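You operate a simulated robot arm through the tools that you are given. There is no shell and no other tool. Be economical: measure what you need, move in short steps, check, and stop when the job is done.

Carry out the task below with a simulated robot arm. There is one attempt and no reset: what you move stays moved.

TASK
Put one of the remnant bobbins from the top of the finishing bench on the yellow job card.
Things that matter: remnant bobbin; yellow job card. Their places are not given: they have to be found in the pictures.

It is judged by the outcome, as a careful person would: the job done as asked, and still so three seconds after it is handed in. It fails if anything else is knocked over, pushed out of place, dropped, spilled or broken.

THE ROBOT
A 7-joint arm with a two-finger parallel gripper, fixed in place. Base frame: the origin is at the foot of the arm, x ahead of it, y to its left, z up; the work surface is at about z = 0.85. Lengths are in m, angles in rad, forces in N, time in s.
With the tool pointing down near the work surface it reaches from about 0.3 to 0.7 m from the base axis. Its first joint turns from -1.152 to 1.152 rad. Payload 1.57 kg.
Tool frame: the origin (TCP) lies between the finger pads and is the grasp point; the fingertips stand 0.03 m ahead of it; z points along the fingers, y is the line along which they close. The gripper opens to 0.11 m. The fingers are 0.024 m wide and 0.012 m thick; the gripper's body (0.048 by 0.112 m) begins 0.078 m behind the TCP.
Orientation is told as [roll, pitch, yaw] about the base's x, y, z axes, in that order, counted from this pose: with the fingers straight down and closing along the base's y, the tool's x points along the base's -x, its y along +y and its z along -z.

THE INTERFACE
- The arm moves only by the tool move_arm. Its argument "deltas" is a list of rows, each an object of numbers (a shift or turn left out is 0, a gripper value left out holds the last): "dx", "dy", "dz": the shift along the tool's x, y, z in m; "ax", "ay", "az": the turn, a rotation vector about the tool's x, y, z in rad; "grip": the gripper command, from -1 (fully open) to 1 (shut), values between in proportion. In form: [{"dx": .., "dy": .., "dz": .., "ax": .., "ay": .., "az": .., "grip": ..}, ...]. A call has 1 to 20 rows; each row shifts and turns the commanded pose from where the row before left it, along the tool's axes as they then stand. A row lasts 0.2 s, in which the tool goes at most 0.05 m and 0.15 rad; a call with a longer step from one row to the next is refused whole, and so is a gripper value outside its range. A pose out of reach is approached as far as the arm can. The call stops where the force on the tool passes 40 N (or 10 N more than at its start, if that is more) or the arm is blocked; 0.2 s more then pass. The fingers move at their own pace (about 0.108 m/s each) and stop on an object; they squeeze with about 24 N. The grip force told is the motor's: it shows also when the fingers shut on nothing. Time passes only in rows, and 0.2 s behind the last, so rows that do not move let the fingers close. It gives the time, the measured TCP pose, the force on the tool (base axes), the opening and the grip force at its end, in the units of the frame above (readings bear some noise), and new pictures: "pictures" is both (left out), scene, wrist or none.
- Cameras (640 x 400 px; columns grow to the right, rows downward): "scene" is fixed at [0.1507, -0.379, 1.4125]; the picture's right is [0.89, -0.45, 0.00], its down [-0.22, -0.44, -0.87] and it looks along [0.39, 0.78, -0.49] (base axes); focal length 312 px, centre (320, 200). "wrist" rides on the gripper at [-0.036, 0, -0.08] in the tool frame; the picture's right is [0.00, -1.00, 0.00], its down [0.97, 0.00, -0.24] and it looks along [0.24, 0.00, 0.97] (tool axes); focal length 218 px, centre (320, 200).
- probe_pixels(camera, pixels): for up to 12 pixels [column, row] of the newest picture of that camera ("zoom" is the newest enlarged one), the place [x, y, z] in the base frame of the surface seen there, good to about 0.002 m. No time passes.
- zoom(camera, box): a new picture of the part [left, top, right, bottom] of that camera's present view, enlarged. No time passes.
- finish_job(): hands the job in; it is judged then, once.

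Work in short steps. Measure before you move; look again where a grasp or a placing could have gone wrong, and mend it. You have 60 turns and 100 pictures in all, the two below and enlarged ones among them. Open the gripper and draw the arm clear of the work before you hand the job in, unless the task says otherwise; then end with one line.

The tools are called after "Emit:" by a JSON object that holds its "api" and its "payload". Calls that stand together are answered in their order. move_arm: Moves the arm, as the interface text tells. Its arguments: {"type":"object","properties":{"deltas":{"type":"array"},"pictures":{"type":"string","enum":["both","scene","wrist","none"]}},"required":["deltas"]} The other tools are called the same way: probe_pixels (camera, pixels) gives the place of the surface under pixels of a picture; zoom (camera, box) takes an enlarged picture of a part of a camera's view; finish_job () hands the job in.

At the start:

```text
time_s: 0.0
eef_pos: [0.319, 0.1427, 1.1205]
ee_rot: [0.001, 0.0, 0.0]
ft_force: [0.9, 0.2, 0.3]
finger_gap: 0.11
gripper_force: 0.1
```

scene: 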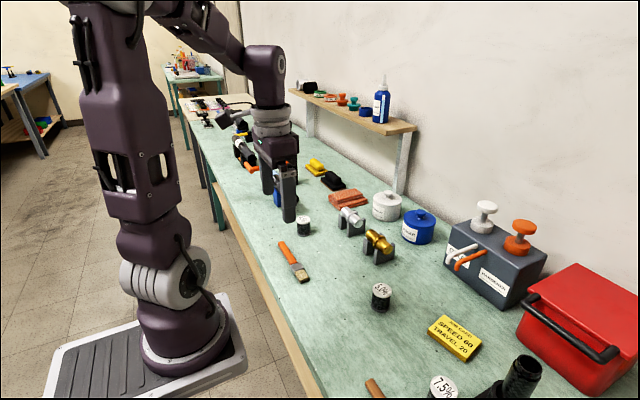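
wrist: 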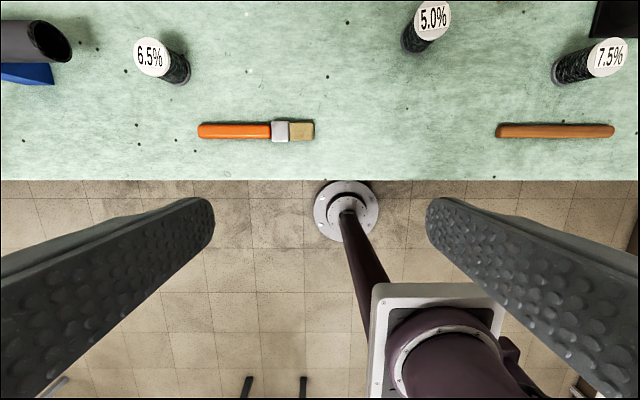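

The labelled black cylinders (303,226), (381,296), (440,386) could be bobbins, and the yellow block at (455,338) could be the card. I'll zoom in to check.

Emit:
{"api": "zoom", "payload": {"camera": "scene", "box": [340, 260, 560, 400]}}

Emit:
{"api": "zoom", "payload": {"camera": "scene", "box": [220, 70, 460, 270]}}

Emit:
{"api": "probe_pixels", "payload": {"camera": "scene", "pixels": [[303, 219], [382, 289], [441, 385], [456, 333], [436, 328], [450, 317], [480, 343], [468, 360], [430, 331], [410, 330]]}}

```text
2.86 times, centred on (450, 330) of scene
```

zoom: 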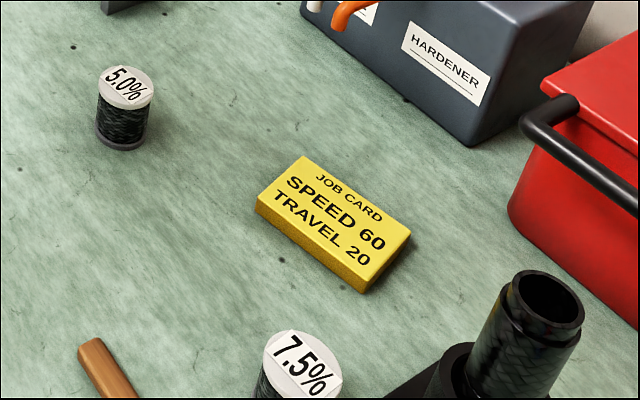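

```text
2.00 times, centred on (340, 170) of scene
```

zoom: 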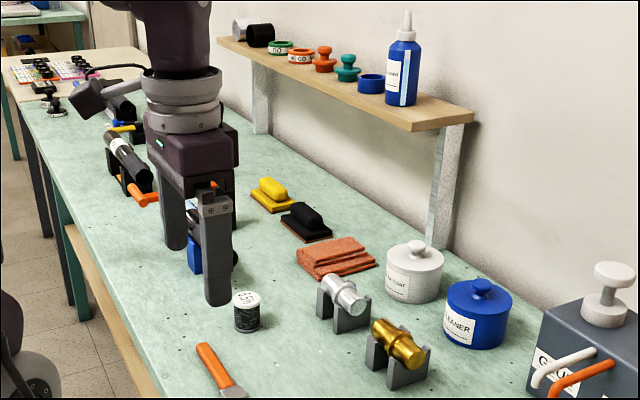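

```text
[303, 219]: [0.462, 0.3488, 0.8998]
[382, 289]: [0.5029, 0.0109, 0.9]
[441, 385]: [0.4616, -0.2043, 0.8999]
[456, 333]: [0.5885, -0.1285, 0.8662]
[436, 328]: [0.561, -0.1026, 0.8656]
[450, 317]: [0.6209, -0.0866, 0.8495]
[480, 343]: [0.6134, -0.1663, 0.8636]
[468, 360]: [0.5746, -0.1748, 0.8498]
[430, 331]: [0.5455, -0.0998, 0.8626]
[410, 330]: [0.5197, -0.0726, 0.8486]
```

The card "JOB CARD" is near (0.587,-0.130) with its top at about 0.866. The 5.0% bobbin is at (0.503,0.011), with its top at 0.90. I'll move above that bobbin.

Emit:
{"api": "move_arm", "payload": {"deltas": [{"dx": -0.03, "dy": -0.022, "dz": 0.01, "grip": -1}, {"dx": -0.03, "dy": -0.022, "dz": 0.02}, {"dx": -0.03, "dy": -0.022, "dz": 0.02}, {"dx": -0.03, "dy": -0.022, "dz": 0.02}, {"dx": -0.03, "dy": -0.022, "dz": 0.02}, {"dx": -0.034, "dy": -0.022, "dz": 0.02}, {}]}}

```text
time_s: 1.6
eef_pos: [0.5016, 0.0118, 1.0097]
ee_rot: [0.0, 0.0, 0.001]
ft_force: [0.2, 0.1, 0.1]
finger_gap: 0.11
gripper_force: 0.1
```

scene: 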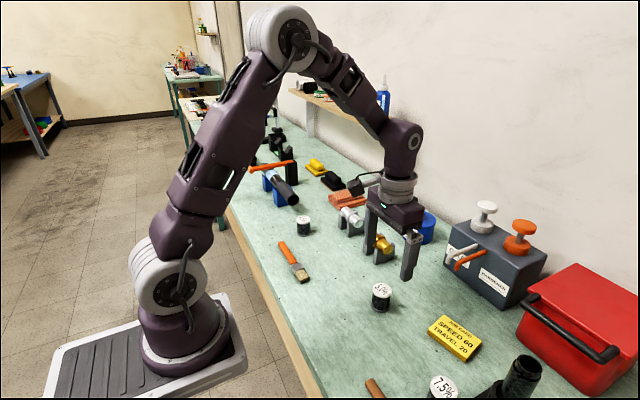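
wrist: 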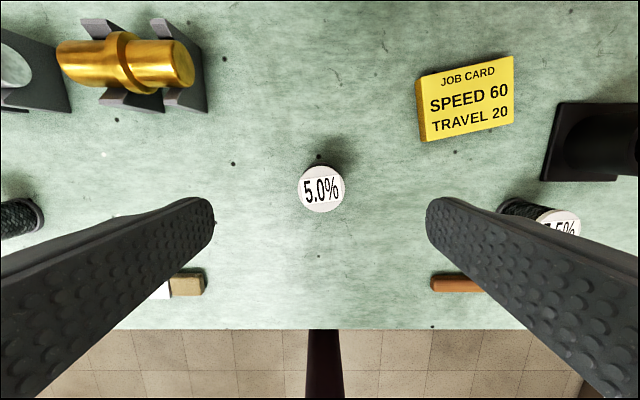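

The bobbin's label is centred at (321,189) in the wrist view. I'll measure its edges and the card's corners.

Emit:
{"api": "probe_pixels", "payload": {"camera": "wrist", "pixels": [[301, 189], [341, 189], [321, 170], [321, 208], [321, 189], [428, 78], [512, 57], [513, 120], [428, 137], [470, 97], [321, 160]]}}

```text
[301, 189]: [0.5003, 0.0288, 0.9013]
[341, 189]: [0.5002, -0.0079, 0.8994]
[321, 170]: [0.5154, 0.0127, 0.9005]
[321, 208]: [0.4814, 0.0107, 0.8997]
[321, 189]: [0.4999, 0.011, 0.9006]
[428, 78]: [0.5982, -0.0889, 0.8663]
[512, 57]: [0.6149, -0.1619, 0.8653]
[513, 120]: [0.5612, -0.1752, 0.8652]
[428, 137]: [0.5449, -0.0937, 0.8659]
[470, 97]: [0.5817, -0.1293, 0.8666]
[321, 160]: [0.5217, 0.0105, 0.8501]
```

The bobbin centre is (0.499,0.011), diameter about 0.04. The card centre is about (0.581,-0.130). I'll descend to z 0.884 and close.

Emit:
{"api": "move_arm", "payload": {"deltas": [{"dx": 0.002, "dz": 0.03}, {"dz": 0.03}, {"dz": 0.03}, {"dz": 0.02}, {"dz": 0.015}, {}, {"grip": 1}, {}, {}, {}]}}

```text
time_s: 3.8
eef_pos: [0.4989, 0.0106, 0.8847]
ee_rot: [0.0, -0.001, 0.0]
ft_force: [-0.2, -1.0, -0.1]
finger_gap: 0.0407
gripper_force: 24.4
```

scene: 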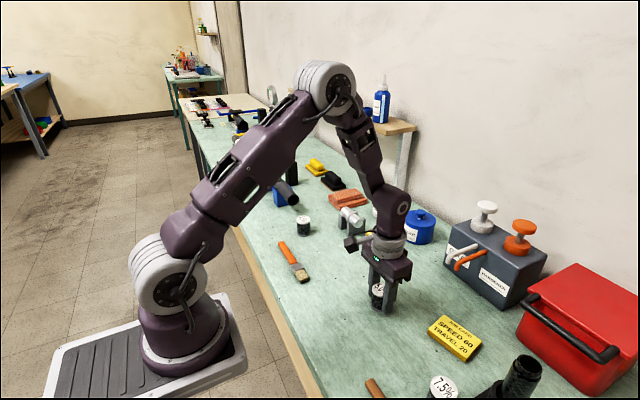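
wrist: 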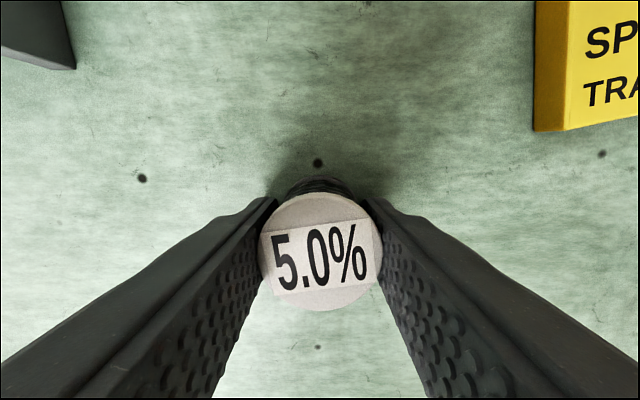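

The fingers hold the bobbin at a 0.041 gap. I'll lift it and carry it above the card.

Emit:
{"api": "move_arm", "payload": {"deltas": [{"dz": -0.02}, {"dz": -0.04}, {"dz": -0.04}, {"dx": -0.016, "dy": -0.028}, {"dx": -0.0165, "dy": -0.028}, {"dx": -0.0165, "dy": -0.028}, {"dx": -0.0165, "dy": -0.028}, {"dx": -0.0165, "dy": -0.0285}, {}]}}

Emit:
{"api": "probe_pixels", "payload": {"camera": "scene", "pixels": [[515, 362], [495, 385], [525, 365], [530, 375], [430, 331], [449, 317], [481, 342], [465, 359]]}}

```text
time_s: 5.8
eef_pos: [0.5826, -0.13, 0.9847]
ee_rot: [0.0, -0.001, 0.0]
ft_force: [0.1, -0.5, -0.6]
finger_gap: 0.0405
gripper_force: 24.2
```

scene: 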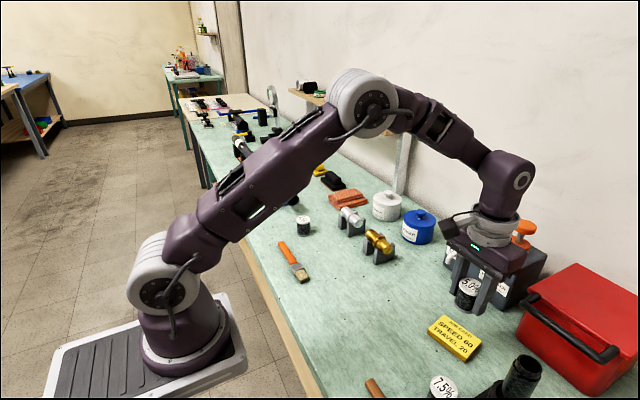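
wrist: 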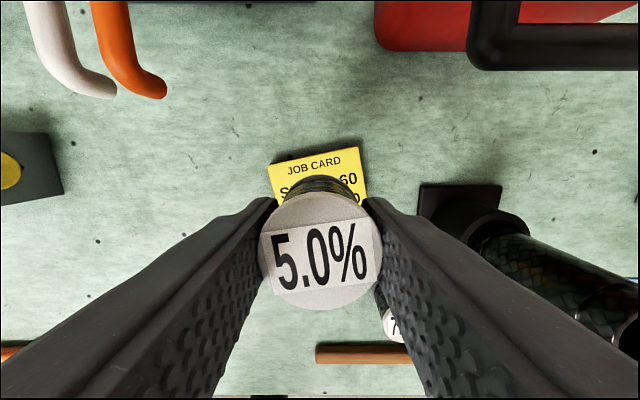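

```text
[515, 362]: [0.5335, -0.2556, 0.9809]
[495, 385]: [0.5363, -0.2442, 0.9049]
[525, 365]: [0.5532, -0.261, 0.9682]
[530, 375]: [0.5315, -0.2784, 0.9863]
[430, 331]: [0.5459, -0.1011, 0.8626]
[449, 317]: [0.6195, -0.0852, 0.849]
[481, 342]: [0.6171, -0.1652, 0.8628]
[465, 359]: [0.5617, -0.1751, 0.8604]
```

The bobbin is over the card, and the black stand (y < -0.24) is clear. Its bottom is at about 0.950 and the card top at 0.866, so I'll lower about 0.083 m, easing off at the end.

Emit:
{"api": "move_arm", "payload": {"deltas": [{"dz": 0.03}, {"dz": 0.03}, {"dz": 0.015}, {"dz": 0.004}, {"dz": 0.002}, {}]}}

Emit:
{"api": "zoom", "payload": {"camera": "scene", "box": [400, 260, 540, 370]}}

```text
time_s: 7.2
eef_pos: [0.5824, -0.1307, 0.9049]
ee_rot: [0.0, 0.001, 0.0]
ft_force: [0.0, -0.2, -0.6]
finger_gap: 0.0406
gripper_force: 24.0
```

scene: 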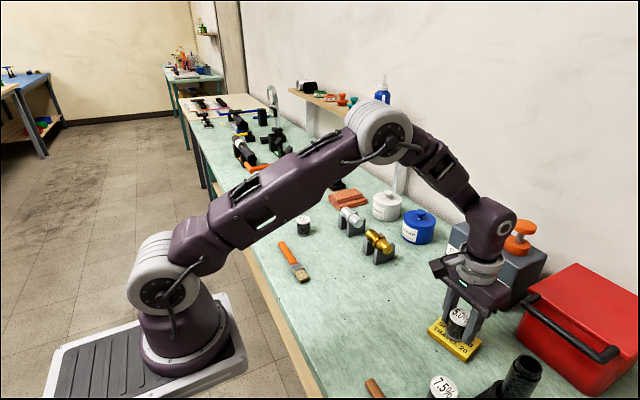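
wrist: 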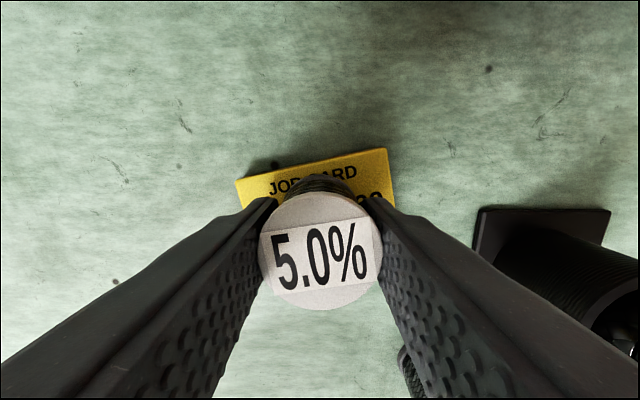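

```text
3.64 times, centred on (470, 315) of scene
```

zoom: 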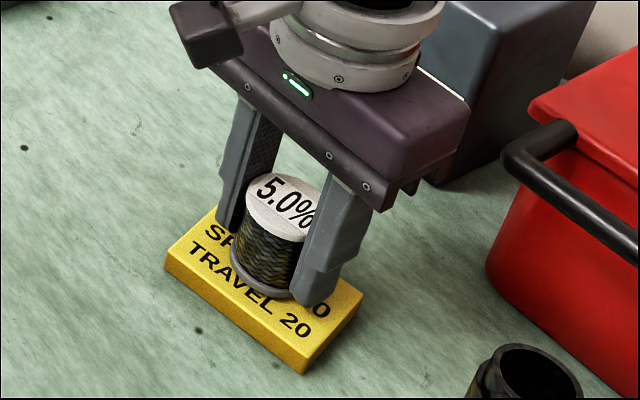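

It's centred on the card, with about 3–4 mm to go. I'll lower in 1 mm steps and watch the force.

Emit:
{"api": "move_arm", "payload": {"deltas": [{"dz": 0.001}, {"dz": 0.001}, {"dz": 0.001}, {}], "pictures": "none"}}

```text
time_s: 8.2
eef_pos: [0.5819, -0.1282, 0.9016]
ee_rot: [0.0, -0.001, 0.0]
ft_force: [0.9, 0.0, -0.2]
finger_gap: 0.0404
gripper_force: 24.0
```

Emit:
{"api": "move_arm", "payload": {"deltas": [{"dz": 0.0007}, {}], "pictures": "none"}}

```text
time_s: 8.8
eef_pos: [0.582, -0.1292, 0.901]
ee_rot: [0.0, -0.002, 0.0]
ft_force: [-1.0, 0.6, 5.1]
finger_gap: 0.0406
gripper_force: 23.7
```

The upward force is now 5 N, so the bobbin is touching the card. I'll open gently part way and then rise straight up.

Emit:
{"api": "move_arm", "payload": {"deltas": [{"grip": 0.15}, {"grip": 0.0}, {"grip": -0.3}, {}, {}], "pictures": "both"}}

```text
time_s: 10.0
eef_pos: [0.5822, -0.129, 0.9]
ee_rot: [-0.001, -0.001, 0.001]
ft_force: [0.7, -1.2, 0.6]
finger_gap: 0.0716
gripper_force: 0.0
```

scene: 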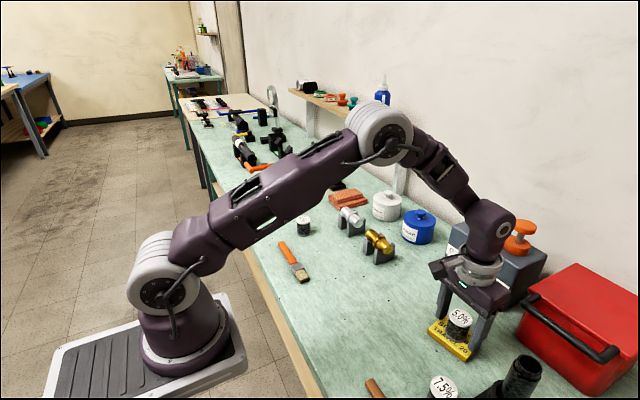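
wrist: 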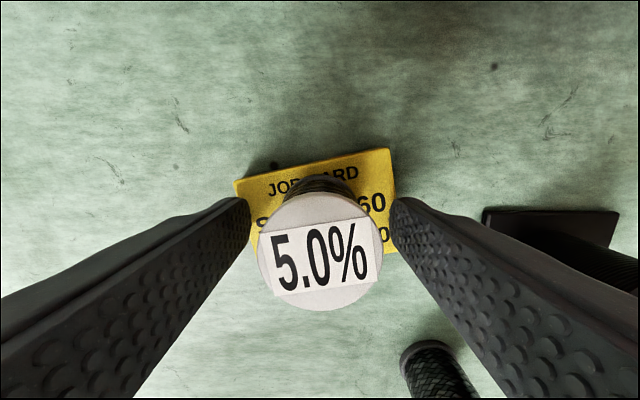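

The bobbin is free and standing on the card. I'll rise straight up.

Emit:
{"api": "move_arm", "payload": {"deltas": [{"dz": -0.02}, {"dz": -0.03}, {"dz": -0.04}, {"dz": -0.04}, {"dz": -0.04, "grip": -1}, {"dx": 0.04}, {"dx": 0.04}, {"dx": 0.04}, {}]}}

Emit:
{"api": "zoom", "payload": {"camera": "scene", "box": [400, 260, 540, 370]}}

```text
time_s: 12.0
eef_pos: [0.4612, -0.1292, 1.072]
ee_rot: [-0.001, 0.0, 0.0]
ft_force: [0.4, 0.3, 0.1]
finger_gap: 0.11
gripper_force: 0.0
```

scene: 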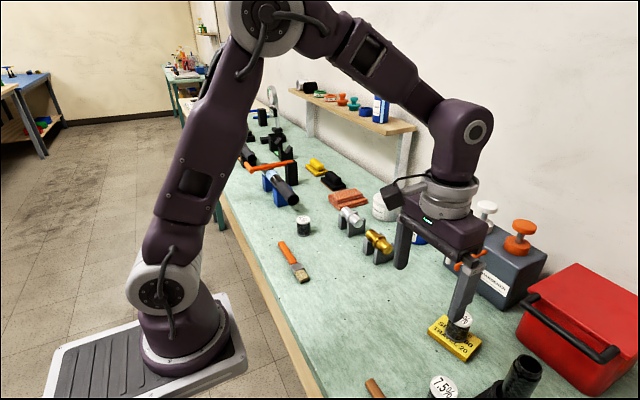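
wrist: 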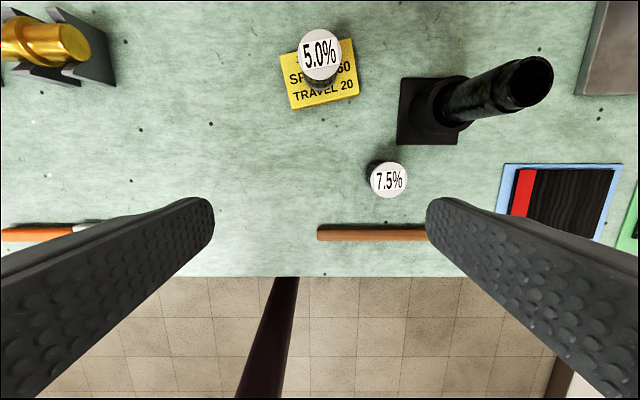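

```text
3.64 times, centred on (470, 315) of scene
```

zoom: 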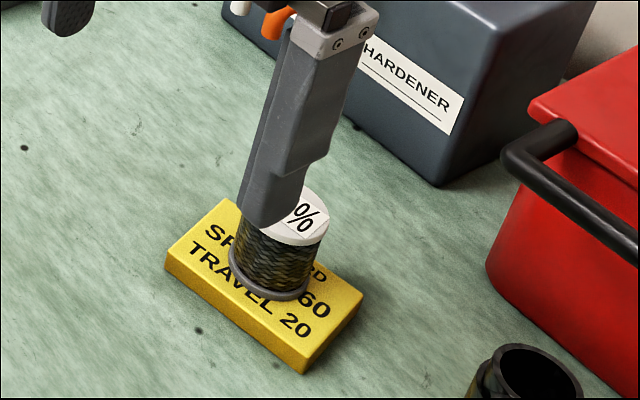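

The bobbin stands upright on the card, the card hasn't moved, and the arm is clear. I'm handing the job in.

Emit:
{"api": "finish_job", "payload": {}}

```text
The job is handed in.
```

The 5.0% remnant bobbin is standing upright on the yellow job card, the gripper is open and clear, and I saw nothing else disturbed in the last pictures.
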